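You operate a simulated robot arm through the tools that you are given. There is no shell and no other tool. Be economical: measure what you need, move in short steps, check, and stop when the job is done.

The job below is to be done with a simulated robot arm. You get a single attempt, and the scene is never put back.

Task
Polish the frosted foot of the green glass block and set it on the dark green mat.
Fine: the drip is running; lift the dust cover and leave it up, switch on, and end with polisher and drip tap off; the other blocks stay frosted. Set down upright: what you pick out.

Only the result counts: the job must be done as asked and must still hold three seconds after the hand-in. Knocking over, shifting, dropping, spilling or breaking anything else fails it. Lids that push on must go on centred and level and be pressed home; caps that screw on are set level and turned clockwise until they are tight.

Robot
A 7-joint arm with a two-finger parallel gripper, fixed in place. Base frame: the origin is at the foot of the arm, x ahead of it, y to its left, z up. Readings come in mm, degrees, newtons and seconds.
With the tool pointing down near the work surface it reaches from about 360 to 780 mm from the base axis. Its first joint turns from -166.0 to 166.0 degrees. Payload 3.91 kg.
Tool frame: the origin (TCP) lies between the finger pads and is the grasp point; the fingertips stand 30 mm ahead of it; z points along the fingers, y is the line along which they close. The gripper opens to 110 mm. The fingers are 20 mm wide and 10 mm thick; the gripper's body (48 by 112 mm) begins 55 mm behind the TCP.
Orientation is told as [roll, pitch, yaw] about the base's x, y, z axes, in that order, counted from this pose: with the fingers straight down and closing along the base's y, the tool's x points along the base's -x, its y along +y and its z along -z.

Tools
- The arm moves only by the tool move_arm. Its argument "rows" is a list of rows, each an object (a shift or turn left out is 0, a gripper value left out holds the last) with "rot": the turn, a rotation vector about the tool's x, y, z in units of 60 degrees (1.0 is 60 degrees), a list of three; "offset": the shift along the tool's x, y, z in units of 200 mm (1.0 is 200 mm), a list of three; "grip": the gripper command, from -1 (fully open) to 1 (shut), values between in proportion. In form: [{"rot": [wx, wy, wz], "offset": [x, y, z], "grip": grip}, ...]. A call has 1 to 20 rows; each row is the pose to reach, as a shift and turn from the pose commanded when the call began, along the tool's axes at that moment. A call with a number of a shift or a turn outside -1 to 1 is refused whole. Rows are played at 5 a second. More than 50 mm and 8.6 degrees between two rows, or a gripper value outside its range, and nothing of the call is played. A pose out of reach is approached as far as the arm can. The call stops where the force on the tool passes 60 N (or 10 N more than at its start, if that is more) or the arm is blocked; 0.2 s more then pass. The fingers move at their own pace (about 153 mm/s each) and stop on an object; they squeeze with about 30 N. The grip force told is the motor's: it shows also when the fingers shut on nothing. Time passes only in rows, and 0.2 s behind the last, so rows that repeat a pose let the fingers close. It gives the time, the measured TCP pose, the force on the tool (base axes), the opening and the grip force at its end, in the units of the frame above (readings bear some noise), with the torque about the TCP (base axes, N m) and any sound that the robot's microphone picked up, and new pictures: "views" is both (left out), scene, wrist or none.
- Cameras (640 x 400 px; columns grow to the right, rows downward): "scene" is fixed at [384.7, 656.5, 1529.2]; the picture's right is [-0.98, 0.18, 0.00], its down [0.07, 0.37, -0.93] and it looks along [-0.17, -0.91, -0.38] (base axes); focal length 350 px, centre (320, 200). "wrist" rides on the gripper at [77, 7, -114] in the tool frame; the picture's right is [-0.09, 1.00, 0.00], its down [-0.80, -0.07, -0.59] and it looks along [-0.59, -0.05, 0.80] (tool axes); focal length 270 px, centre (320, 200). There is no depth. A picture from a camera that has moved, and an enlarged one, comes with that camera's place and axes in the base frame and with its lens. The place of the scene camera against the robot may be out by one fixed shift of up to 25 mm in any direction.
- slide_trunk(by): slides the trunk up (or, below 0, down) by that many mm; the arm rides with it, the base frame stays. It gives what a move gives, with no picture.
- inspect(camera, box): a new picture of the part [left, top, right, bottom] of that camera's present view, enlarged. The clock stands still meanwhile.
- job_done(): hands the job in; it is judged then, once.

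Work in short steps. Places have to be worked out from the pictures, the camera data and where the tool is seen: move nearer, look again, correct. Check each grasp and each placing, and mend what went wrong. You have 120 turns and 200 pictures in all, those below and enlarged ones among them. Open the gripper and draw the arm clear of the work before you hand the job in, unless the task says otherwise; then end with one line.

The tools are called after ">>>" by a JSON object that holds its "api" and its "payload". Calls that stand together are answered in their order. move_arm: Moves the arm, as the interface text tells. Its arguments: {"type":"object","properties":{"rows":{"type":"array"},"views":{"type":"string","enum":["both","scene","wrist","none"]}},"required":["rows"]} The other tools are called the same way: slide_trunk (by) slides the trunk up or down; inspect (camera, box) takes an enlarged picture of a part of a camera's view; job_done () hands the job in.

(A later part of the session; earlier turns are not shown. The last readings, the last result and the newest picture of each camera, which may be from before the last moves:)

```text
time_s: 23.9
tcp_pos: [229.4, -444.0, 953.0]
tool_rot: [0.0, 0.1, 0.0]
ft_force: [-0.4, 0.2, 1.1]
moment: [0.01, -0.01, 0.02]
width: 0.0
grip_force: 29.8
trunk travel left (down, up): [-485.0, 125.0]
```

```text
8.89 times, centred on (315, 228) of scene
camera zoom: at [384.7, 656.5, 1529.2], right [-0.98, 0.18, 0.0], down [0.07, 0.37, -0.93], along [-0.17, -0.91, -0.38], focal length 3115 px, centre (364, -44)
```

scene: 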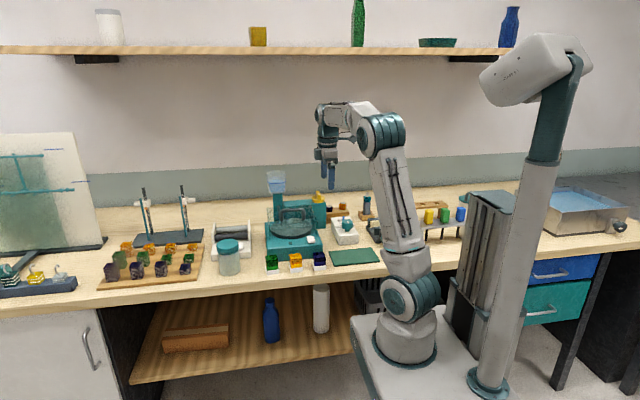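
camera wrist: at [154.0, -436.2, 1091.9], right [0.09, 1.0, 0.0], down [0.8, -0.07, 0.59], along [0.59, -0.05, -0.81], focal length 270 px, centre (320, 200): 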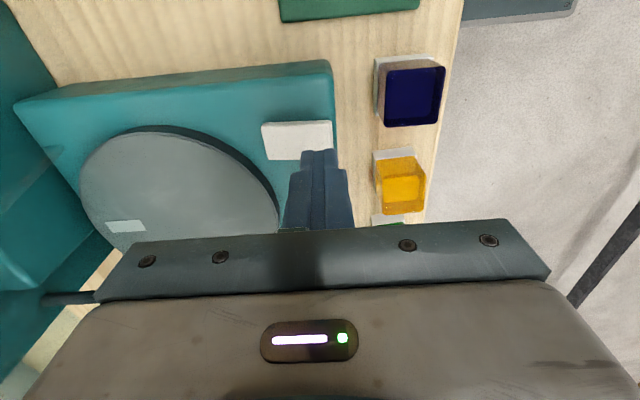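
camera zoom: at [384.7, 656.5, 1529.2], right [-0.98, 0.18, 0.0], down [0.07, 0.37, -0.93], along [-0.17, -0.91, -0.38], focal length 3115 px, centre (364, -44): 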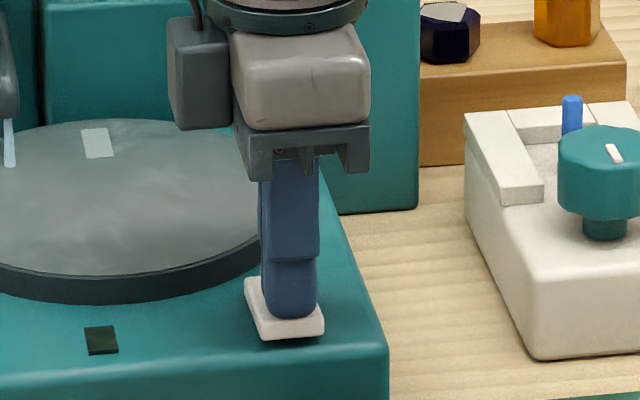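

Right at contact, no force yet. I press down further in small steps.

>>> {"api": "move_arm", "payload": {"rows": [{"offset": [0, 0, 0.01]}, {"offset": [0, 0, 0.02]}, {"offset": [0, 0, 0.03]}, {"offset": [0, 0, 0.035]}], "views": "none"}}

>>> {"api": "inspect", "payload": {"camera": "scene", "box": [285, 205, 345, 250]}}

```text
time_s: 24.9
tcp_pos: [230.1, -439.9, 950.6]
tool_rot: [-0.4, 0.1, 0.0]
ft_force: [1.2, 4.8, 33.2]
moment: [-0.11, 0.02, 0.02]
width: 0.2
grip_force: 30.2
trunk travel left (down, up): [-485.0, 125.0]
```

```text
8.89 times, centred on (315, 228) of scene
camera zoom: at [384.7, 656.5, 1529.2], right [-0.98, 0.18, 0.0], down [0.07, 0.37, -0.93], along [-0.17, -0.91, -0.38], focal length 3115 px, centre (364, -44)
```

zoom: 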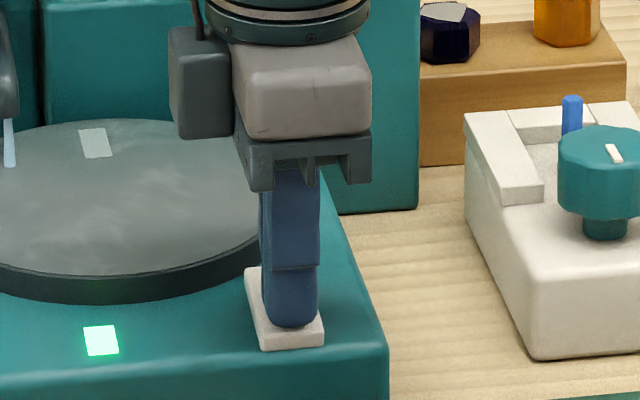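

The lamp is lit green, so the polisher is on. I lift off and check that it stays on and the disc turns.

>>> {"api": "move_arm", "payload": {"rows": [{"offset": [0, 0, -0.1]}, {"offset": [0, 0, -0.3]}, {"offset": [-0.1, 0.1, -0.5], "grip": -0.2}, {"offset": [-0.1, 0.1, -0.5]}], "views": "wrist"}}

>>> {"api": "inspect", "payload": {"camera": "scene", "box": [270, 205, 350, 275]}}

```text
time_s: 25.9
tcp_pos: [250.2, -422.2, 1047.3]
tool_rot: [0.0, 0.3, 0.0]
ft_force: [-1.1, -0.4, 0.5]
moment: [-0.02, 0.0, -0.02]
width: 65.9
grip_force: 0.0
trunk travel left (down, up): [-485.0, 125.0]
camera wrist: at [173.7, -416.6, 1161.1], right [0.09, 1.0, 0.0], down [0.8, -0.07, 0.59], along [0.59, -0.05, -0.81], focal length 270 px, centre (320, 200)
```

wrist: 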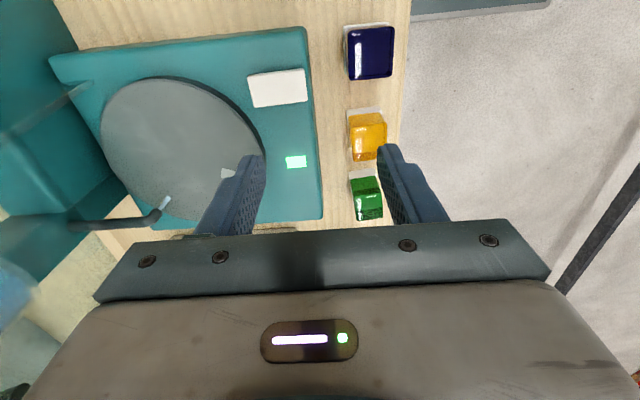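

```text
5.71 times, centred on (310, 240) of scene
camera zoom: at [384.7, 656.5, 1529.2], right [-0.98, 0.18, 0.0], down [0.07, 0.37, -0.93], along [-0.17, -0.91, -0.38], focal length 2002 px, centre (377, -29)
```

zoom: 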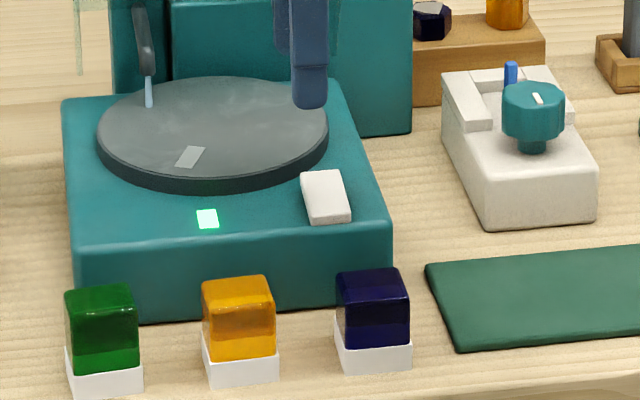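

The disc is spinning and the lamp is on. Now I move for a closer look at the green block, about (366,-377).

>>> {"api": "move_arm", "payload": {"rows": [{"offset": [-0.15, 0.12, 0]}, {"offset": [-0.3, 0.225, 0.1], "grip": -0.2}, {"offset": [-0.3, 0.225, 0.1]}], "views": "none"}}

>>> {"api": "inspect", "payload": {"camera": "wrist", "box": [200, 60, 460, 240]}}

>>> {"api": "inspect", "payload": {"camera": "scene", "box": [262, 250, 310, 280]}}

```text
time_s: 26.6
tcp_pos: [310.4, -377.3, 1025.0]
tool_rot: [0.0, 0.1, 0.0]
ft_force: [-0.9, 0.6, 0.1]
moment: [0.04, 0.02, -0.02]
width: 65.8
grip_force: 0.1
trunk travel left (down, up): [-485.0, 125.0]
```

```text
2.22 times, centred on (330, 150) of wrist
camera zoom: at [233.7, -371.5, 1140.1], right [0.09, 1.0, 0.0], down [0.8, -0.07, 0.59], along [0.59, -0.05, -0.81], focal length 601 px, centre (298, 311)
```

zoom: 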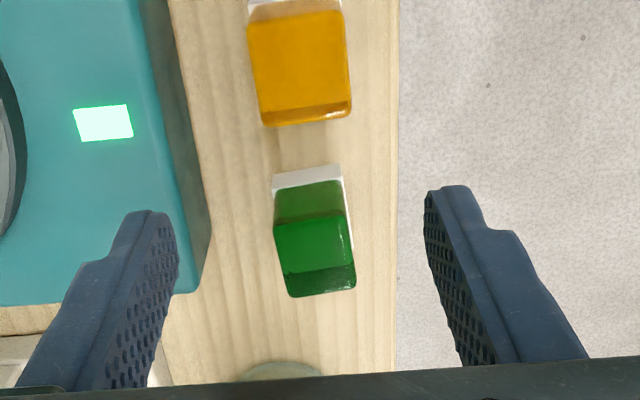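

```text
13.33 times, centred on (286, 265) of scene
camera zoom: at [384.7, 656.5, 1529.2], right [-0.98, 0.18, 0.0], down [0.07, 0.37, -0.93], along [-0.17, -0.91, -0.38], focal length 4673 px, centre (773, -667)
```

zoom: 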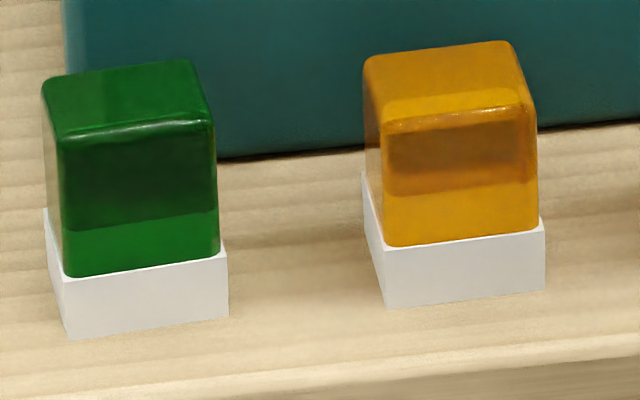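

Block centre is about (374,-376), top z≈906, foot top about 870, unrotated. I go above it and check alignment.

>>> {"api": "move_arm", "payload": {"rows": [{"offset": [-0.2, 0.005, 0]}, {"offset": [-0.32, 0.005, 0.15]}, {"offset": [-0.32, 0.005, 0.3]}, {"offset": [-0.32, 0.005, 0.3]}], "views": "none"}}

>>> {"api": "inspect", "payload": {"camera": "wrist", "box": [200, 60, 460, 240]}}

>>> {"api": "inspect", "payload": {"camera": "scene", "box": [250, 230, 314, 280]}}

```text
time_s: 27.6
tcp_pos: [372.6, -377.3, 968.3]
tool_rot: [0.0, 0.1, 0.0]
ft_force: [0.1, -0.2, 0.1]
moment: [-0.04, 0.01, 0.0]
width: 66.0
grip_force: 0.0
trunk travel left (down, up): [-485.0, 125.0]
```

```text
2.22 times, centred on (330, 150) of wrist
camera zoom: at [297.0, -371.7, 1082.2], right [0.09, 1.0, 0.0], down [0.8, -0.07, 0.59], along [0.59, -0.05, -0.81], focal length 601 px, centre (298, 311)
```

zoom: 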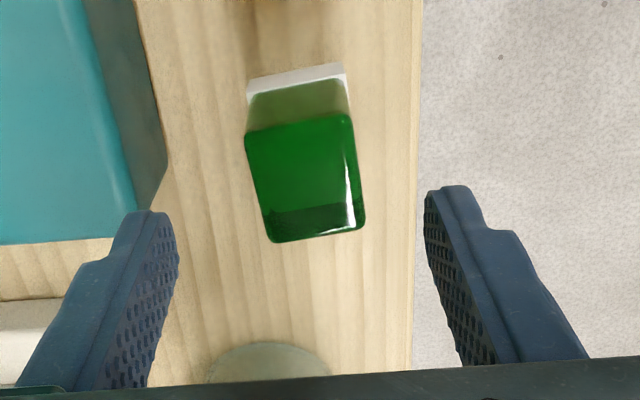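

```text
8.00 times, centred on (282, 255) of scene
camera zoom: at [384.7, 656.5, 1529.2], right [-0.98, 0.18, 0.0], down [0.07, 0.37, -0.93], along [-0.17, -0.91, -0.38], focal length 2804 px, centre (624, -240)
```

zoom: 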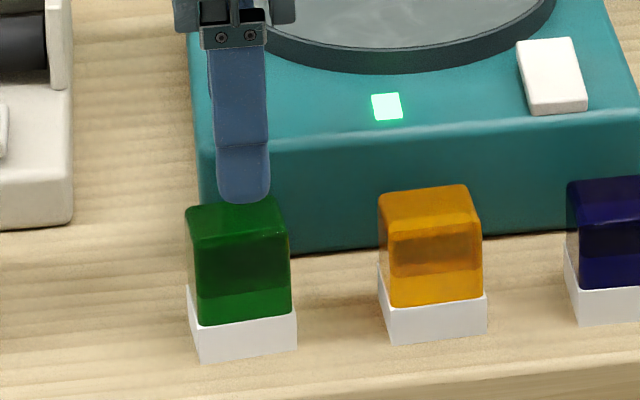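

The block is yawed about +4°. I align the gripper, descend so the pads hold the glass above the foot, and close.

>>> {"api": "move_arm", "payload": {"rows": [{"offset": [-0.01, 0.007, 0.1], "rot": [0, 0, -0.067]}, {"offset": [-0.01, 0.007, 0.22], "rot": [0, 0, -0.067]}, {"offset": [-0.01, 0.007, 0.31], "rot": [0, 0, -0.067]}, {"offset": [-0.01, 0.007, 0.31], "rot": [0, 0, -0.067]}], "views": "none"}}

>>> {"api": "inspect", "payload": {"camera": "scene", "box": [250, 230, 314, 280]}}

>>> {"api": "inspect", "payload": {"camera": "wrist", "box": [200, 60, 460, 240]}}

```text
time_s: 28.6
tcp_pos: [374.9, -375.5, 903.2]
tool_rot: [0.0, 0.0, 4.0]
ft_force: [-0.1, -0.6, 0.4]
moment: [0.0, 0.01, 0.0]
width: 65.8
grip_force: 0.0
trunk travel left (down, up): [-485.0, 125.0]
```

```text
8.00 times, centred on (282, 255) of scene
camera zoom: at [384.7, 656.5, 1529.2], right [-0.98, 0.18, 0.0], down [0.07, 0.37, -0.93], along [-0.17, -0.91, -0.38], focal length 2804 px, centre (624, -240)
```

zoom: 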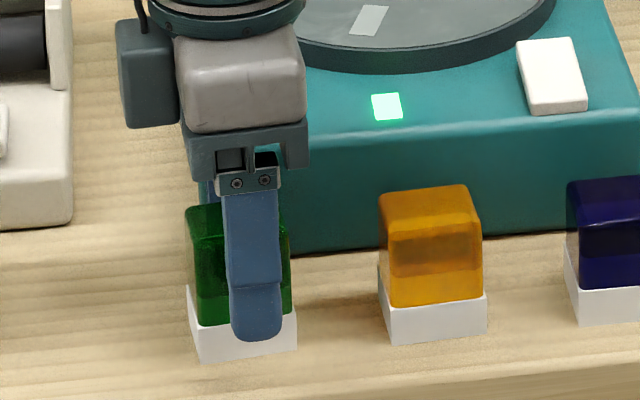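

```text
2.22 times, centred on (330, 150) of wrist
camera zoom: at [297.7, -374.2, 1018.8], right [0.02, 1.0, 0.0], down [0.81, -0.01, 0.59], along [0.59, -0.01, -0.81], focal length 601 px, centre (298, 311)
```

zoom: 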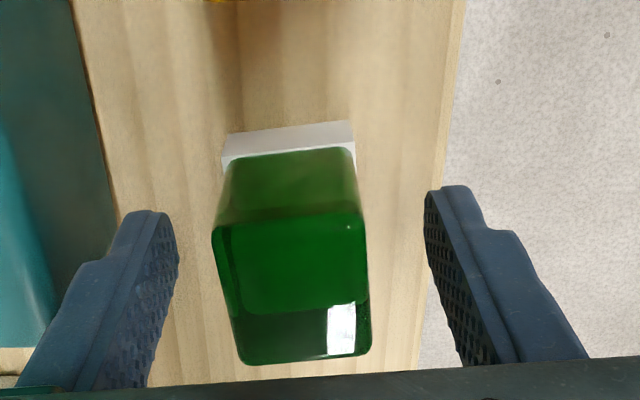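

Alignment is good, but the tips are level with the foot's top edge. I raise 7 mm and close.

>>> {"api": "move_arm", "payload": {"rows": [{"offset": [0, 0, -0.035]}, {"offset": [0, 0, -0.035], "grip": 0.2}, {"offset": [0, 0, -0.035], "grip": 1}, {"offset": [0, 0, -0.035], "grip": 1}, {"offset": [0, 0, -0.035], "grip": 1}], "views": "none"}}

>>> {"api": "inspect", "payload": {"camera": "scene", "box": [250, 230, 314, 280]}}

```text
time_s: 29.9
tcp_pos: [375.9, -375.0, 910.4]
tool_rot: [0.0, 0.2, 4.0]
ft_force: [0.4, -0.5, 0.5]
moment: [0.01, 0.02, 0.04]
width: 33.9
grip_force: 30.3
trunk travel left (down, up): [-485.0, 125.0]
```

```text
8.00 times, centred on (282, 255) of scene
camera zoom: at [384.7, 656.5, 1529.2], right [-0.98, 0.18, 0.0], down [0.07, 0.37, -0.93], along [-0.17, -0.91, -0.38], focal length 2804 px, centre (624, -240)
```

zoom: 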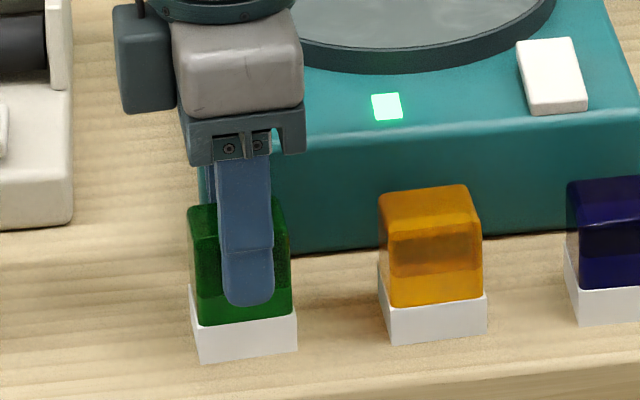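

Gripped (33.9 mm). I lift and check.

>>> {"api": "move_arm", "payload": {"rows": [{"offset": [0, 0, -0.06]}, {"offset": [0, 0, -0.2]}, {"offset": [0, 0, -0.4]}, {"offset": [0, 0, -0.4]}], "views": "none"}}

>>> {"api": "inspect", "payload": {"camera": "scene", "box": [250, 205, 330, 280]}}

>>> {"api": "inspect", "payload": {"camera": "wrist", "box": [200, 60, 460, 240]}}

```text
time_s: 30.9
tcp_pos: [374.4, -375.7, 991.1]
tool_rot: [0.0, 0.1, 4.0]
ft_force: [-0.5, 0.5, -2.3]
moment: [0.0, 0.01, -0.01]
width: 33.7
grip_force: 30.0
trunk travel left (down, up): [-485.0, 125.0]
```

```text
5.33 times, centred on (290, 242) of scene
camera zoom: at [384.7, 656.5, 1529.2], right [-0.98, 0.18, 0.0], down [0.07, 0.37, -0.93], along [-0.17, -0.91, -0.38], focal length 1869 px, centre (480, -27)
```

zoom: 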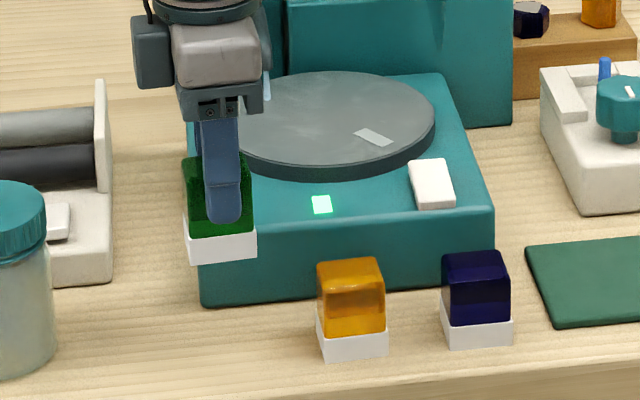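

```text
2.22 times, centred on (330, 150) of wrist
camera zoom: at [298.1, -374.4, 1105.4], right [0.02, 1.0, 0.0], down [0.81, -0.01, 0.59], along [0.59, -0.01, -0.81], focal length 601 px, centre (298, 311)
```

zoom: 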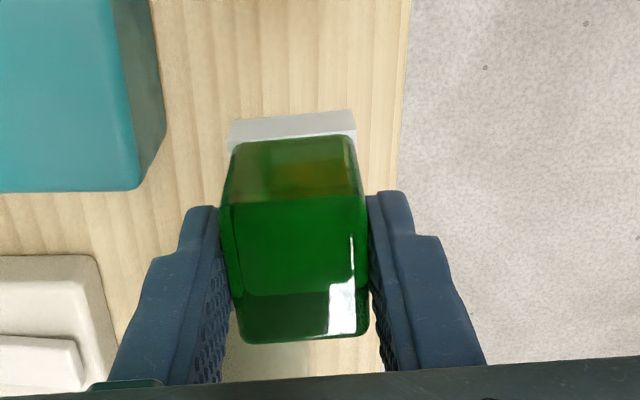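

The block came up whole with its foot. I carry it over the disc to about (255,-520), high enough to clear everything, squaring the yaw.

>>> {"api": "move_arm", "payload": {"rows": [{"offset": [0, 0, -0.1], "rot": [0, 0, 0]}, {"offset": [0.15, -0.16, -0.1], "rot": [0, 0, 0.02]}, {"offset": [0.31, -0.33, -0.1], "rot": [0, 0, 0.04]}, {"offset": [0.48, -0.5, -0.1], "rot": [0, 0, 0.06]}, {"offset": [0.644, -0.677, -0.1], "rot": [0, 0, 0.067]}, {"offset": [0.644, -0.677, -0.1], "rot": [0, 0, 0.067]}], "views": "wrist"}}

>>> {"api": "inspect", "payload": {"camera": "scene", "box": [260, 165, 340, 240]}}

```text
time_s: 32.2
tcp_pos: [259.0, -521.9, 1010.3]
tool_rot: [0.0, 0.1, 0.0]
ft_force: [0.1, 0.6, -1.8]
moment: [0.01, -0.02, -0.01]
width: 33.8
grip_force: 30.4
trunk travel left (down, up): [-485.0, 125.0]
camera wrist: at [182.7, -516.0, 1125.2], right [0.09, 1.0, 0.0], down [0.8, -0.07, 0.59], along [0.59, -0.05, -0.81], focal length 270 px, centre (320, 200)
```

wrist: 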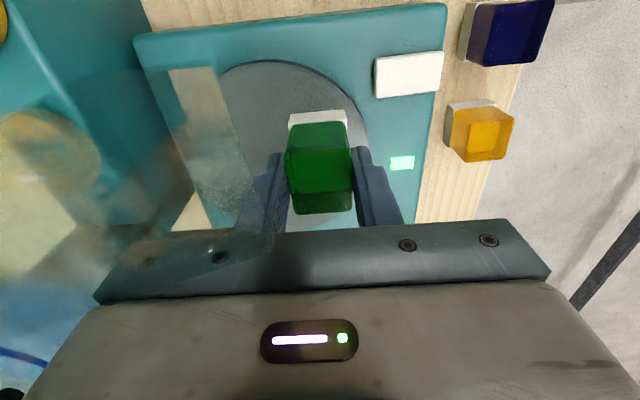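

```text
5.33 times, centred on (300, 202) of scene
camera zoom: at [384.7, 656.5, 1529.2], right [-0.98, 0.18, 0.0], down [0.07, 0.37, -0.93], along [-0.17, -0.91, -0.38], focal length 1869 px, centre (427, 187)
```

zoom: 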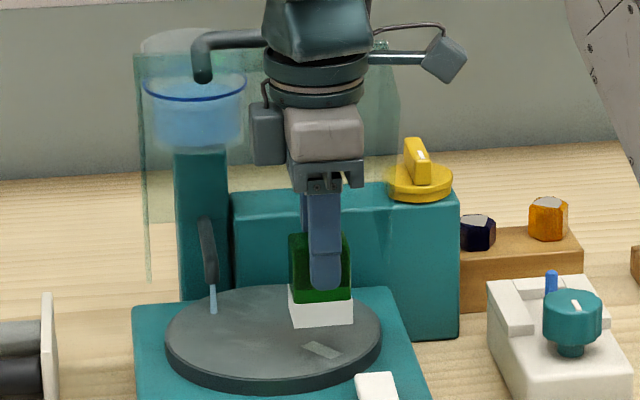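

The raised hood's side and front walls are close behind the wrist, so I shift the polishing spot slightly forward to (272,-511) and lower to just above the disc.

>>> {"api": "move_arm", "payload": {"rows": [{"offset": [-0.065, 0.055, 0]}, {"offset": [-0.065, 0.055, 0.07]}, {"offset": [-0.065, 0.055, 0.07]}], "views": "none"}}

>>> {"api": "inspect", "payload": {"camera": "scene", "box": [280, 200, 336, 240]}}

```text
time_s: 33.0
tcp_pos: [271.2, -510.4, 997.0]
tool_rot: [0.0, 0.1, 0.0]
ft_force: [0.6, 0.0, -1.9]
moment: [0.01, 0.01, 0.02]
width: 33.9
grip_force: 30.3
trunk travel left (down, up): [-485.0, 125.0]
```

```text
10.00 times, centred on (308, 220) of scene
camera zoom: at [384.7, 656.5, 1529.2], right [-0.98, 0.18, 0.0], down [0.07, 0.37, -0.93], along [-0.17, -0.91, -0.38], focal length 3504 px, centre (440, 0)
```

zoom: 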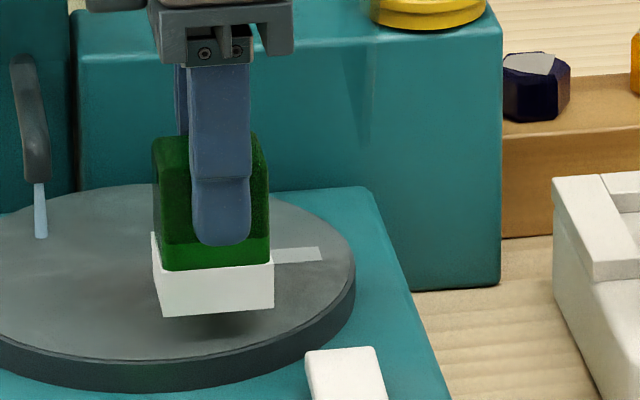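

A small gap remains with a shadow under the foot. I lower in 1–2 mm steps watching the force.

>>> {"api": "move_arm", "payload": {"rows": [{"offset": [0, 0, 0.01]}, {"offset": [0, 0, 0.02]}, {"offset": [0, 0, 0.03]}, {"offset": [0, 0, 0.04]}], "views": "none"}}

```text
time_s: 34.0
tcp_pos: [270.5, -509.6, 988.7]
tool_rot: [0.0, 0.1, -0.1]
ft_force: [0.1, 0.1, -2.6]
moment: [-0.03, 0.02, 0.02]
width: 33.9
grip_force: 29.8
trunk travel left (down, up): [-485.0, 125.0]
```

>>> {"api": "inspect", "payload": {"camera": "scene", "box": [280, 200, 336, 240]}}

>>> {"api": "move_arm", "payload": {"rows": [{"offset": [0, 0, 0.007]}, {"offset": [0, 0, 0.014]}, {"offset": [0, 0, 0.02]}], "views": "none"}}

```text
10.00 times, centred on (308, 220) of scene
camera zoom: at [384.7, 656.5, 1529.2], right [-0.98, 0.18, 0.0], down [0.07, 0.37, -0.93], along [-0.17, -0.91, -0.38], focal length 3504 px, centre (440, 0)
```

zoom: 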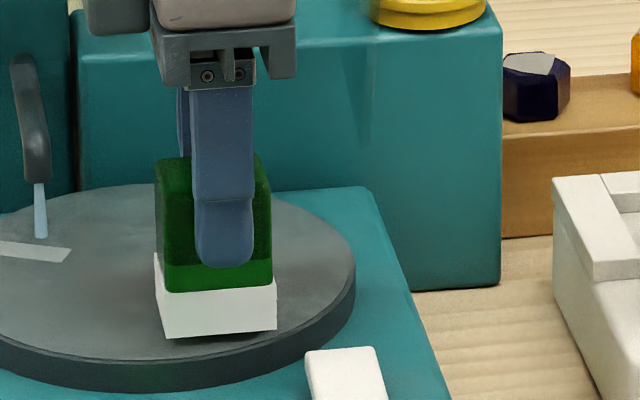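

```text
time_s: 34.9
tcp_pos: [270.3, -508.3, 985.5]
tool_rot: [0.0, 0.1, 0.0]
ft_force: [-0.1, 0.1, -1.4]
moment: [0.01, 0.0, -0.01]
width: 33.8
grip_force: 30.1
trunk travel left (down, up): [-485.0, 125.0]
```

Still only the block's weight; I keep lowering in 1 mm steps.

>>> {"api": "move_arm", "payload": {"rows": [{"offset": [0, 0, 0.005]}, {"offset": [0, 0, 0.01]}, {"offset": [0, 0, 0.015]}], "views": "none"}}

```text
time_s: 35.6
tcp_pos: [270.9, -508.0, 982.4]
tool_rot: [0.0, 0.1, 0.0]
ft_force: [-0.3, 0.5, 1.3]
moment: [0.07, 0.01, 0.0]
width: 33.8
grip_force: 29.9
trunk travel left (down, up): [-485.0, 125.0]
```

Contact starting (about +3 N). I press about 1.5 mm more and hold briefly.

>>> {"api": "move_arm", "payload": {"rows": [{"offset": [0, 0, 0.005]}, {"offset": [0, 0, 0.008]}, {"offset": [0, 0, 0.008]}, {"offset": [0, 0, 0.008]}, {"offset": [0, 0, 0.008]}], "views": "none"}}

>>> {"api": "inspect", "payload": {"camera": "scene", "box": [280, 200, 336, 240]}}

```text
time_s: 36.9
tcp_pos: [269.9, -508.7, 982.2]
tool_rot: [-0.1, 0.0, 0.0]
ft_force: [2.3, -4.0, 22.2]
moment: [0.07, 0.1, 0.08]
width: 33.8
grip_force: 29.7
trunk travel left (down, up): [-485.0, 125.0]
```

```text
10.00 times, centred on (308, 220) of scene
camera zoom: at [384.7, 656.5, 1529.2], right [-0.98, 0.18, 0.0], down [0.07, 0.37, -0.93], along [-0.17, -0.91, -0.38], focal length 3504 px, centre (440, 0)
```

zoom: 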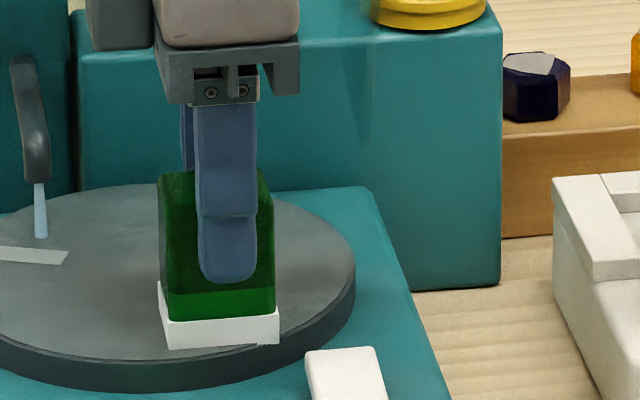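

24 N of press is a bit firm; I ease slightly and hold a few seconds.

>>> {"api": "move_arm", "payload": {"rows": [{"offset": [0, 0, -0.003]}, {"offset": [0, 0, -0.003]}, {"offset": [0, 0, -0.003]}, {"offset": [0, 0, -0.003]}, {"offset": [0, 0, -0.003]}, {"offset": [0, 0, -0.003]}, {"offset": [0, 0, -0.003]}, {"offset": [0, 0, -0.003]}, {"offset": [0, 0, -0.003]}, {"offset": [0, 0, -0.003]}, {"offset": [0, 0, -0.003]}, {"offset": [0, 0, -0.003]}], "views": "none"}}

>>> {"api": "inspect", "payload": {"camera": "scene", "box": [280, 200, 336, 240]}}

```text
time_s: 39.5
tcp_pos: [269.7, -507.7, 981.7]
tool_rot: [-0.1, 0.1, -0.1]
ft_force: [1.7, -4.5, 19.3]
moment: [-0.05, -0.16, 0.04]
width: 33.7
grip_force: 29.9
trunk travel left (down, up): [-485.0, 125.0]
```

```text
10.00 times, centred on (308, 220) of scene
camera zoom: at [384.7, 656.5, 1529.2], right [-0.98, 0.18, 0.0], down [0.07, 0.37, -0.93], along [-0.17, -0.91, -0.38], focal length 3504 px, centre (440, 0)
```

zoom: 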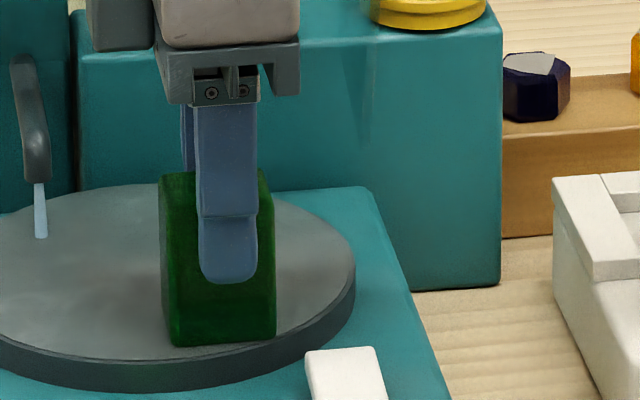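

The foot is now clear green, so it is polished. I lift off and carry it to above the mat at about (105,-417).

>>> {"api": "move_arm", "payload": {"rows": [{"offset": [0, 0.01, -0.1]}, {"offset": [0, 0.03, -0.3]}, {"offset": [0.1, 0.15, -0.35]}, {"offset": [0.3, 0.25, -0.35]}, {"offset": [0.5, 0.35, -0.35]}, {"offset": [0.7, 0.42, -0.35]}, {"offset": [0.825, 0.455, -0.35]}, {"offset": [0.825, 0.455, -0.35]}], "views": "both"}}

>>> {"api": "inspect", "payload": {"camera": "scene", "box": [280, 165, 400, 280]}}

```text
time_s: 41.2
tcp_pos: [103.9, -416.8, 1053.4]
tool_rot: [0.0, 0.1, 0.1]
ft_force: [0.7, 0.4, -1.9]
moment: [-0.04, 0.03, -0.04]
width: 33.6
grip_force: 29.9
trunk travel left (down, up): [-485.0, 125.0]
camera wrist: at [27.4, -410.5, 1167.6], right [0.09, 1.0, 0.0], down [0.8, -0.07, 0.59], along [0.59, -0.05, -0.81], focal length 270 px, centre (320, 200)
```

scene: 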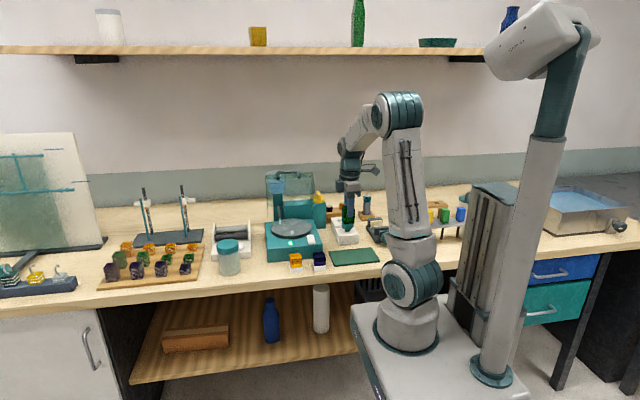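
wrist: 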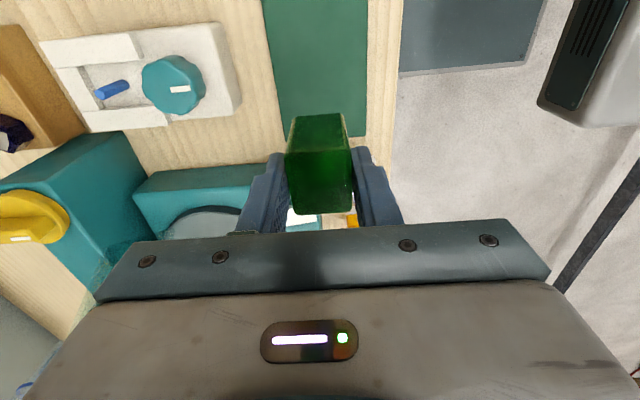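

```text
3.48 times, centred on (340, 222) of scene
camera zoom: at [384.7, 656.5, 1529.2], right [-0.98, 0.18, 0.0], down [0.07, 0.37, -0.93], along [-0.17, -0.91, -0.38], focal length 1219 px, centre (250, 122)
```

zoom: 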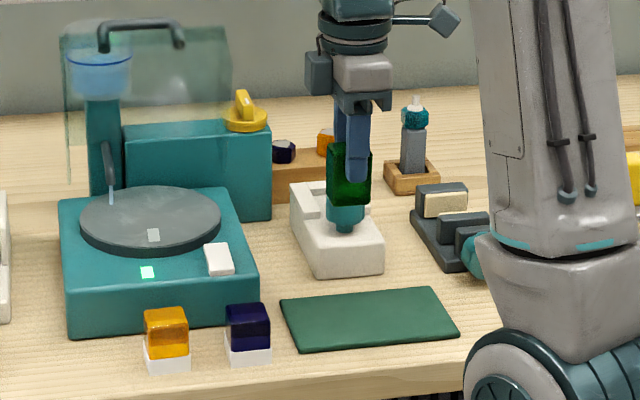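

The mat spans x up to about 164 and y -471…-365, so (104,-417) is well inside. I descend to about 8 mm above.

>>> {"api": "move_arm", "payload": {"rows": [{"offset": [0, 0, 0.2]}, {"offset": [0, 0, 0.4]}, {"offset": [0, 0, 0.55]}, {"offset": [0, 0, 0.64]}, {"offset": [0, 0, 0.64]}], "views": "none"}}

>>> {"api": "inspect", "payload": {"camera": "scene", "box": [310, 210, 400, 275]}}

```text
time_s: 42.5
tcp_pos: [104.1, -416.5, 923.3]
tool_rot: [0.0, 0.1, 0.0]
ft_force: [1.1, 0.1, -0.9]
moment: [-0.02, -0.01, -0.01]
width: 33.6
grip_force: 29.6
trunk travel left (down, up): [-485.0, 125.0]
```

```text
6.15 times, centred on (355, 242) of scene
camera zoom: at [384.7, 656.5, 1529.2], right [-0.98, 0.18, 0.0], down [0.07, 0.37, -0.93], along [-0.17, -0.91, -0.38], focal length 2157 px, centre (105, -62)
```

zoom: 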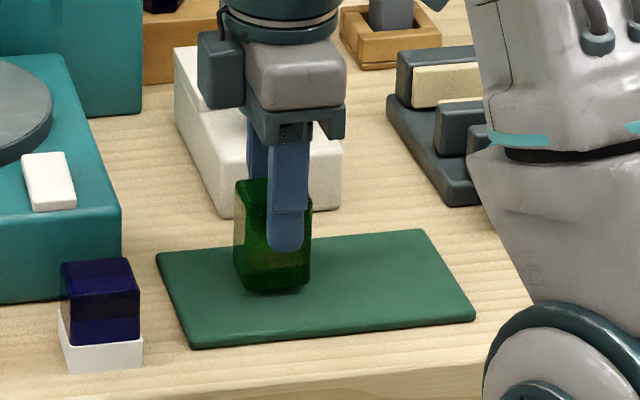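

I lower in 2 mm steps to contact.

>>> {"api": "move_arm", "payload": {"rows": [{"offset": [0, 0, 0.01]}, {"offset": [0, 0, 0.02]}, {"offset": [0, 0, 0.03]}, {"offset": [0, 0, 0.038]}, {"offset": [0, 0, 0.043]}], "views": "none"}}

```text
time_s: 43.6
tcp_pos: [103.8, -417.2, 915.9]
tool_rot: [-0.3, 0.2, 0.0]
ft_force: [-0.5, -0.5, 21.5]
moment: [0.24, -0.01, -0.01]
width: 33.2
grip_force: 30.1
trunk travel left (down, up): [-485.0, 125.0]
```

Resting firmly on the mat. I ease slightly, open, and rise.

>>> {"api": "move_arm", "payload": {"rows": [{"offset": [0, 0, -0.005]}, {"offset": [0, 0, -0.005], "grip": 0.2}, {"offset": [0, 0, -0.005], "grip": -0.1}, {"offset": [0, 0, -0.005], "grip": -0.1}, {"offset": [0, 0, -0.15]}, {"offset": [0, 0, -0.35]}, {"offset": [0, 0, -0.55]}, {"offset": [0, 0, -0.7]}], "views": "wrist"}}

>>> {"api": "inspect", "payload": {"camera": "scene", "box": [280, 190, 400, 280]}}

```text
time_s: 45.5
tcp_pos: [103.7, -417.2, 1055.5]
tool_rot: [0.0, 0.1, 0.0]
ft_force: [-0.7, 0.0, 0.1]
moment: [0.0, 0.01, -0.01]
width: 60.5
grip_force: 0.0
trunk travel left (down, up): [-485.0, 125.0]
camera wrist: at [27.7, -411.9, 1170.2], right [0.09, 1.0, 0.0], down [0.8, -0.07, 0.59], along [0.59, -0.05, -0.81], focal length 270 px, centre (320, 200)
```

wrist: 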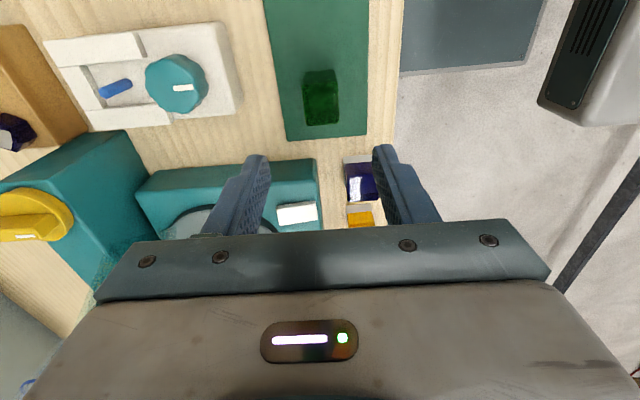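

```text
4.44 times, centred on (340, 235) of scene
camera zoom: at [384.7, 656.5, 1529.2], right [-0.98, 0.18, 0.0], down [0.07, 0.37, -0.93], along [-0.17, -0.91, -0.38], focal length 1558 px, centre (231, 44)
```

zoom: 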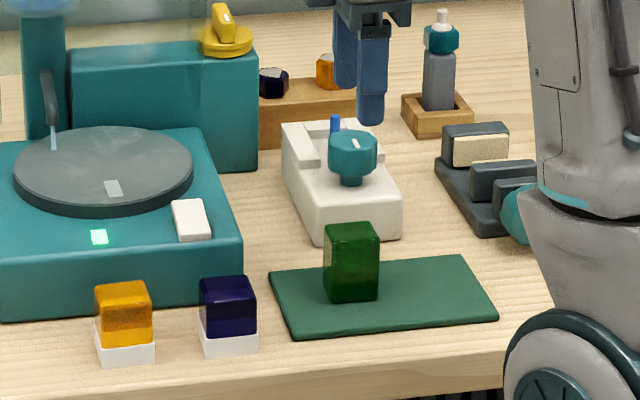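

The block stands upright and clear on the mat. Now I go with closed fingers to above the rear end of the rocker, about (228,-470), to switch off.

>>> {"api": "move_arm", "payload": {"rows": [{"offset": [-0.15, -0.06, 0], "grip": 1}, {"offset": [-0.35, -0.15, 0]}, {"offset": [-0.5, -0.22, 0]}, {"offset": [-0.62, -0.265, 0.05]}, {"offset": [-0.62, -0.265, 0.25]}, {"offset": [-0.62, -0.265, 0.42]}, {"offset": [-0.62, -0.265, 0.42]}], "views": "none"}}

>>> {"api": "inspect", "payload": {"camera": "scene", "box": [285, 205, 345, 250]}}

>>> {"api": "inspect", "payload": {"camera": "wrist", "box": [200, 60, 440, 240]}}

```text
time_s: 47.0
tcp_pos: [230.4, -470.4, 971.3]
tool_rot: [-0.1, 0.0, 0.0]
ft_force: [-0.6, -0.4, -0.2]
moment: [-0.04, 0.02, -0.03]
width: 0.0
grip_force: 30.4
trunk travel left (down, up): [-485.0, 125.0]
```

```text
8.89 times, centred on (315, 228) of scene
camera zoom: at [384.7, 656.5, 1529.2], right [-0.98, 0.18, 0.0], down [0.07, 0.37, -0.93], along [-0.17, -0.91, -0.38], focal length 3115 px, centre (364, -44)
```

zoom: 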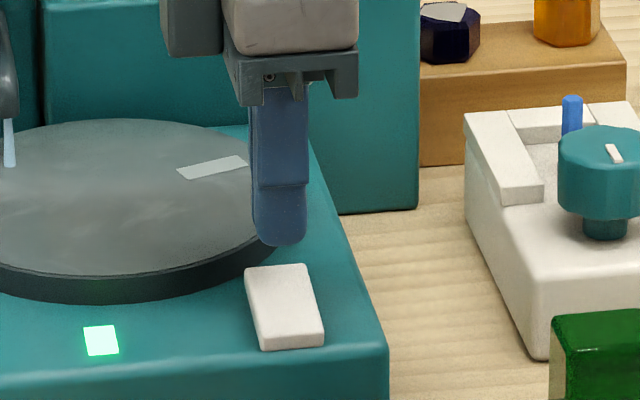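

```text
2.22 times, centred on (320, 150) of wrist
camera zoom: at [153.2, -464.4, 1085.9], right [0.09, 1.0, 0.0], down [0.8, -0.07, 0.59], along [0.59, -0.05, -0.81], focal length 601 px, centre (320, 311)
```

zoom: 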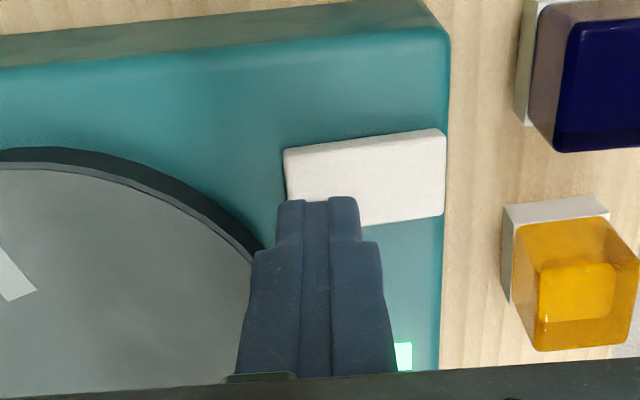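

Aligned with the raised rear end. I descend and press in small steps.

>>> {"api": "move_arm", "payload": {"rows": [{"offset": [0, 0, 0.05]}, {"offset": [0, 0, 0.07]}, {"offset": [0, 0, 0.085]}, {"offset": [0, 0, 0.095]}, {"offset": [0, 0, 0.105]}, {"offset": [0, 0, 0.115]}, {"offset": [0, 0, 0.12]}], "views": "none"}}

>>> {"api": "inspect", "payload": {"camera": "scene", "box": [285, 205, 345, 250]}}

```text
time_s: 48.6
tcp_pos: [229.6, -470.6, 951.1]
tool_rot: [-0.5, -0.1, 0.0]
ft_force: [1.9, -5.5, 41.8]
moment: [0.23, -0.03, -0.02]
width: 0.0
grip_force: 30.2
trunk travel left (down, up): [-485.0, 125.0]
```

```text
8.89 times, centred on (315, 228) of scene
camera zoom: at [384.7, 656.5, 1529.2], right [-0.98, 0.18, 0.0], down [0.07, 0.37, -0.93], along [-0.17, -0.91, -0.38], focal length 3115 px, centre (364, -44)
```

zoom: 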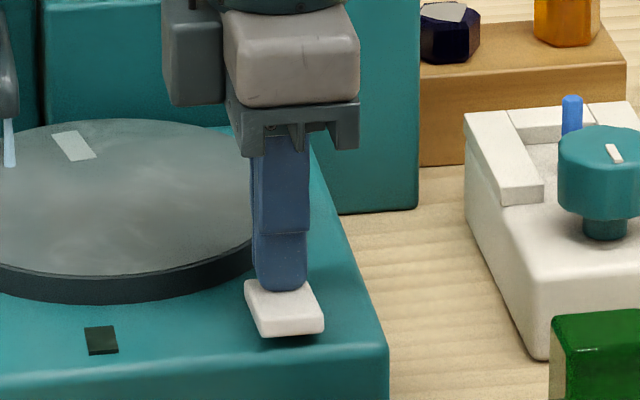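

The lamp is off. I lift and move to look closely at the yellow tap, keeping x below 180 to stay clear of the raised cover.

>>> {"api": "move_arm", "payload": {"rows": [{"offset": [0, 0, -0.15]}, {"offset": [0, 0, -0.35]}, {"offset": [0.12, 0, -0.55]}, {"offset": [0.3, -0.1, -0.65]}, {"offset": [0.4, -0.28, -0.7]}, {"offset": [0.4, -0.48, -0.7]}, {"offset": [0.4, -0.65, -0.7]}, {"offset": [0.4, -0.65, -0.7]}], "views": "wrist"}}

>>> {"api": "inspect", "payload": {"camera": "wrist", "box": [60, 20, 320, 240]}}

>>> {"api": "inspect", "payload": {"camera": "scene", "box": [265, 160, 355, 260]}}

```text
time_s: 50.5
tcp_pos: [149.1, -600.3, 1085.5]
tool_rot: [0.0, 0.1, 0.0]
ft_force: [0.4, -0.3, -1.1]
moment: [-0.01, 0.0, -0.03]
width: 0.0
grip_force: 29.8
trunk travel left (down, up): [-485.0, 125.0]
camera wrist: at [72.8, -595.3, 1201.4], right [0.09, 1.0, 0.0], down [0.8, -0.07, 0.59], along [0.59, -0.05, -0.81], focal length 270 px, centre (320, 200)
```

wrist: 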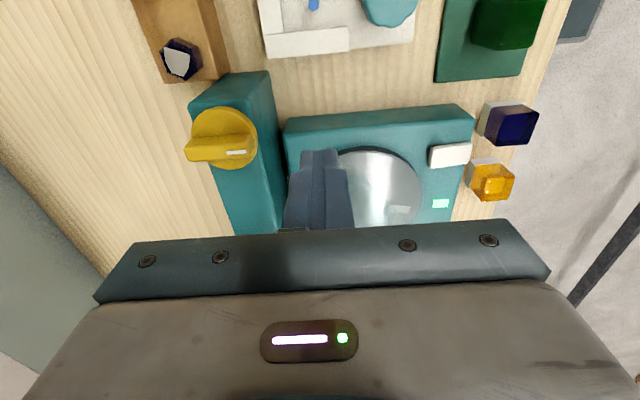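

```text
1.82 times, centred on (190, 130) of wrist
camera zoom: at [72.8, -595.3, 1201.4], right [0.09, 1.0, 0.0], down [0.8, -0.07, 0.59], along [0.59, -0.05, -0.81], focal length 491 px, centre (556, 327)
```

zoom: 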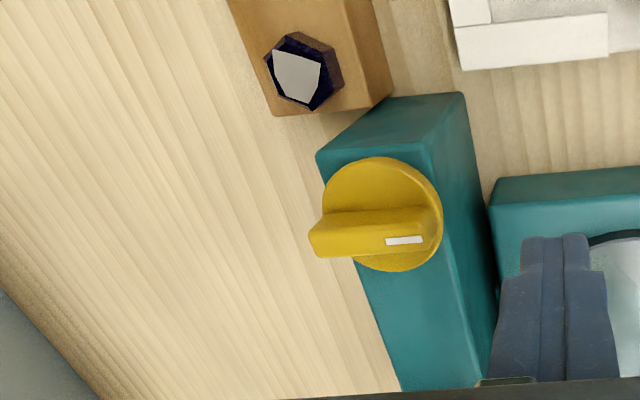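

```text
4.00 times, centred on (310, 210) of scene
camera zoom: at [384.7, 656.5, 1529.2], right [-0.98, 0.18, 0.0], down [0.07, 0.37, -0.93], along [-0.17, -0.91, -0.38], focal length 1402 px, centre (360, 160)
```

zoom: 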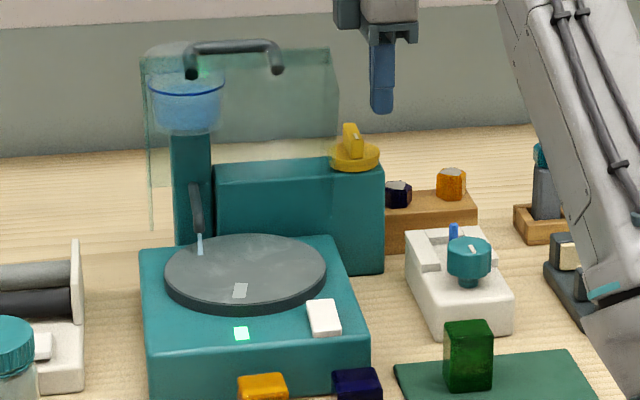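

The lamp is lit again — the polisher came back on. I check the rocker's state.

>>> {"api": "inspect", "payload": {"camera": "scene", "box": [295, 225, 335, 250]}}

>>> {"api": "inspect", "payload": {"camera": "wrist", "box": [400, 120, 500, 220]}}

```text
16.00 times, centred on (315, 238) of scene
camera zoom: at [384.7, 656.5, 1529.2], right [-0.98, 0.18, 0.0], down [0.07, 0.37, -0.93], along [-0.17, -0.91, -0.38], focal length 5607 px, centre (400, -400)
```

zoom: 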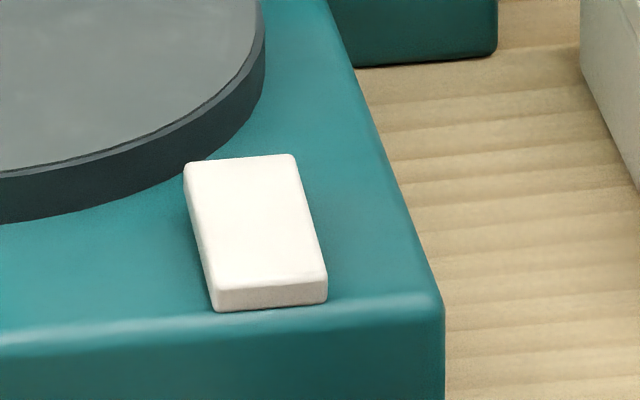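

```text
4.00 times, centred on (450, 170) of wrist
camera zoom: at [72.8, -595.3, 1201.4], right [0.09, 1.0, 0.0], down [0.8, -0.07, 0.59], along [0.59, -0.05, -0.81], focal length 1081 px, centre (-200, 320)
```

zoom: 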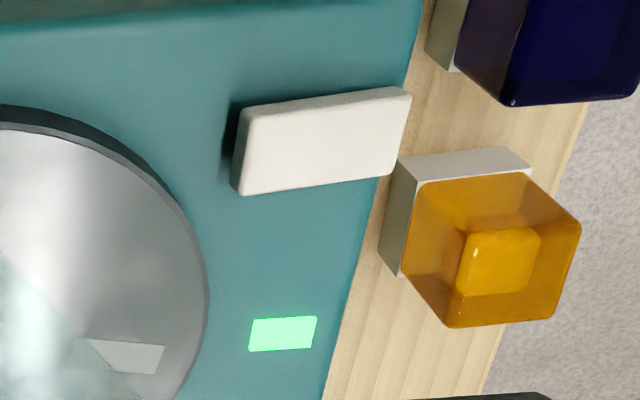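

The rocker flipped back; I will redo it later and verify after release. First, the tap: the fin runs along y at about (161,-683), top z≈1025. I shift away from the cover and yaw the gripper so that the fingers close along x.

>>> {"api": "move_arm", "payload": {"rows": [{"offset": [0.1, 0, -0.05], "rot": [0, 0, -0.12], "grip": 0}, {"offset": [0.2, 0, -0.1], "rot": [0, 0, -0.25]}, {"offset": [0.2, 0, -0.15], "rot": [0, 0, -0.375]}, {"offset": [0.2, 0, -0.2], "rot": [0, 0, -0.5]}, {"offset": [0.2, 0, -0.2], "rot": [0, 0, -0.625]}, {"offset": [0.2, 0, -0.2], "rot": [0, 0, -0.75]}, {"offset": [0.2, 0, -0.2], "rot": [0, 0, -0.875]}, {"offset": [0.2, 0, -0.2], "rot": [0, 0, -1.0]}], "views": "none"}}

>>> {"api": "move_arm", "payload": {"rows": [{"rot": [0, 0, -0.125]}, {"rot": [0, 0, -0.25]}, {"rot": [0, 0, -0.375]}, {"rot": [0, 0, -0.5]}, {"rot": [0, 0, -0.5]}], "views": "both"}}

```text
time_s: 52.2
tcp_pos: [109.9, -599.4, 1127.3]
tool_rot: [0.1, 0.1, 60.1]
ft_force: [0.4, 0.1, 0.3]
moment: [-0.01, 0.02, -0.02]
width: 55.0
grip_force: 0.1
trunk travel left (down, up): [-485.0, 125.0]
```

```text
time_s: 53.5
tcp_pos: [108.5, -600.3, 1125.7]
tool_rot: [0.1, 0.0, 90.1]
ft_force: [-0.1, -0.5, 0.6]
moment: [0.0, -0.01, 0.0]
width: 55.1
grip_force: 0.0
trunk travel left (down, up): [-485.0, 125.0]
camera wrist: at [103.4, -678.3, 1241.6], right [-1.0, 0.09, 0.0], down [0.07, 0.8, 0.59], along [0.05, 0.59, -0.8], focal length 270 px, centre (320, 200)
```

scene: 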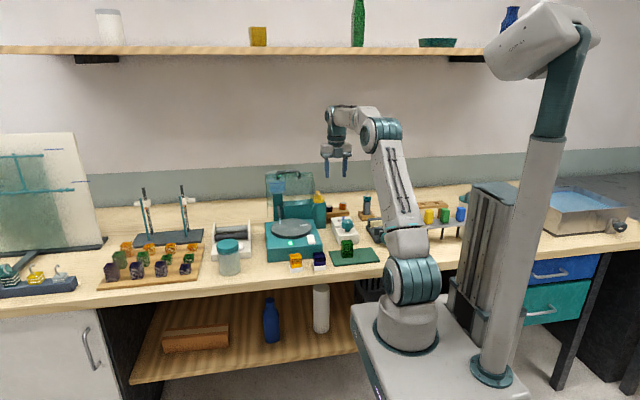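
wrist: 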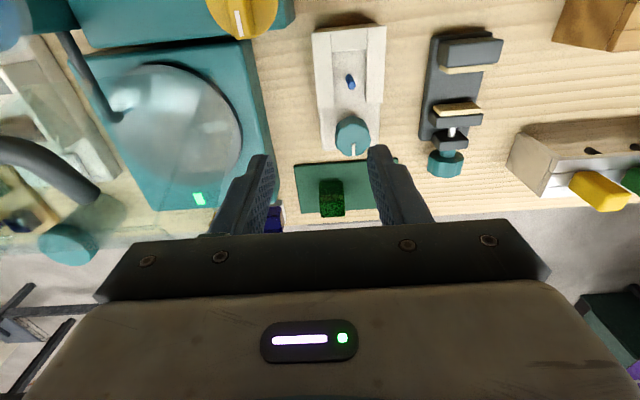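

The knob measures at about (158,-679) from here. I move above it.

>>> {"api": "move_arm", "payload": {"rows": [{"offset": [0.1, -0.06, 0]}, {"offset": [0.25, -0.15, 0]}, {"offset": [0.4, -0.255, 0.05]}, {"offset": [0.4, -0.255, 0.15]}, {"offset": [0.4, -0.255, 0.15]}], "views": "wrist"}}

>>> {"api": "inspect", "payload": {"camera": "wrist", "box": [200, 50, 460, 240]}}

>>> {"api": "inspect", "payload": {"camera": "scene", "box": [275, 150, 355, 220]}}

```text
time_s: 54.6
tcp_pos: [160.8, -677.7, 1096.4]
tool_rot: [0.1, 0.1, 90.0]
ft_force: [-0.4, -0.2, 0.0]
moment: [-0.01, -0.01, 0.01]
width: 55.2
grip_force: 0.0
out of reach, approached as far as the arm can: row 3
trunk travel left (down, up): [-485.0, 125.0]
camera wrist: at [154.0, -755.5, 1211.0], right [-1.0, 0.09, 0.0], down [0.07, 0.8, 0.59], along [0.05, 0.59, -0.8], focal length 270 px, centre (320, 200)
```

wrist: 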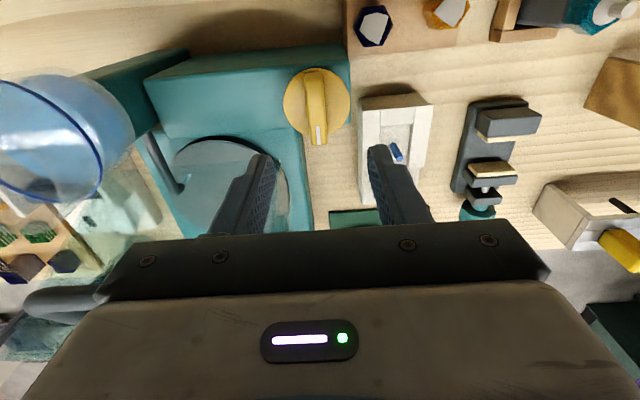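

```text
2.11 times, centred on (330, 145) of wrist
camera zoom: at [154.0, -755.5, 1211.0], right [-1.0, 0.09, 0.0], down [0.07, 0.8, 0.59], along [0.05, 0.59, -0.8], focal length 569 px, centre (299, 316)
```

zoom: 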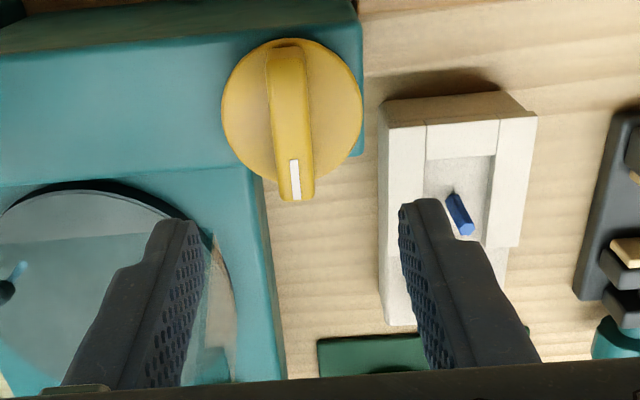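

```text
5.71 times, centred on (315, 185) of scene
camera zoom: at [384.7, 656.5, 1529.2], right [-0.98, 0.18, 0.0], down [0.07, 0.37, -0.93], along [-0.17, -0.91, -0.38], focal length 2002 px, centre (349, 286)
```

zoom: 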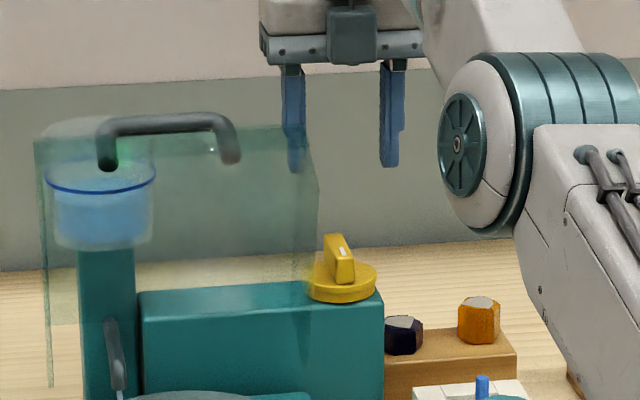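

The tap fin is along y at (161,-688), top z≈1007. I lower the fingers around it to tip z≈985.

>>> {"api": "move_arm", "payload": {"rows": [{"offset": [0.05, 0, 0.1]}, {"offset": [0.05, 0, 0.25]}, {"offset": [0.05, 0, 0.36]}, {"offset": [0.05, 0, 0.4]}, {"offset": [0.05, 0, 0.4]}], "views": "none"}}

>>> {"api": "inspect", "payload": {"camera": "wrist", "box": [200, 50, 460, 240]}}

>>> {"api": "inspect", "payload": {"camera": "scene", "box": [275, 150, 355, 220]}}

```text
time_s: 55.9
tcp_pos: [162.1, -690.0, 1016.1]
tool_rot: [0.1, 0.0, 90.0]
ft_force: [-0.3, -0.5, 0.2]
moment: [0.04, -0.02, -0.01]
width: 55.2
grip_force: 0.0
out of reach, approached as far as the arm can: row 1
trunk travel left (down, up): [-485.0, 125.0]
```

```text
2.11 times, centred on (330, 145) of wrist
camera zoom: at [155.3, -767.7, 1130.8], right [-1.0, 0.09, 0.0], down [0.07, 0.8, 0.59], along [0.05, 0.59, -0.8], focal length 569 px, centre (299, 316)
```

zoom: 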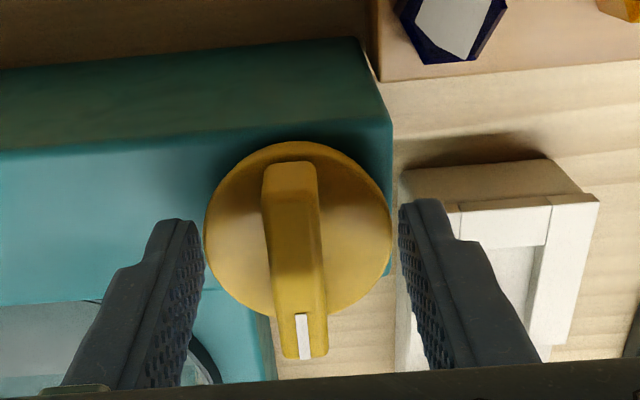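

```text
5.71 times, centred on (315, 185) of scene
camera zoom: at [384.7, 656.5, 1529.2], right [-0.98, 0.18, 0.0], down [0.07, 0.37, -0.93], along [-0.17, -0.91, -0.38], focal length 2002 px, centre (349, 286)
```

zoom: 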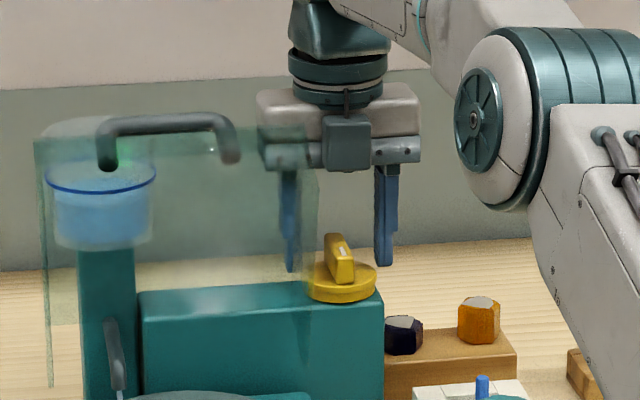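

Centred around the fin. I close on it.

>>> {"api": "move_arm", "payload": {"rows": [{"offset": [-0.01, 0, 0.005], "grip": 0.5}, {"offset": [-0.01, 0, 0.01], "grip": 1}, {"offset": [-0.01, 0, 0.015], "grip": 1}, {"offset": [-0.01, 0, 0.015], "grip": 1}], "views": "none"}}

```text
time_s: 56.9
tcp_pos: [162.2, -688.2, 1014.4]
tool_rot: [0.0, 0.2, 90.0]
ft_force: [5.5, -4.2, 18.9]
moment: [1.23, -0.29, -0.05]
width: 13.9
grip_force: 44.6
trunk travel left (down, up): [-485.0, 125.0]
```

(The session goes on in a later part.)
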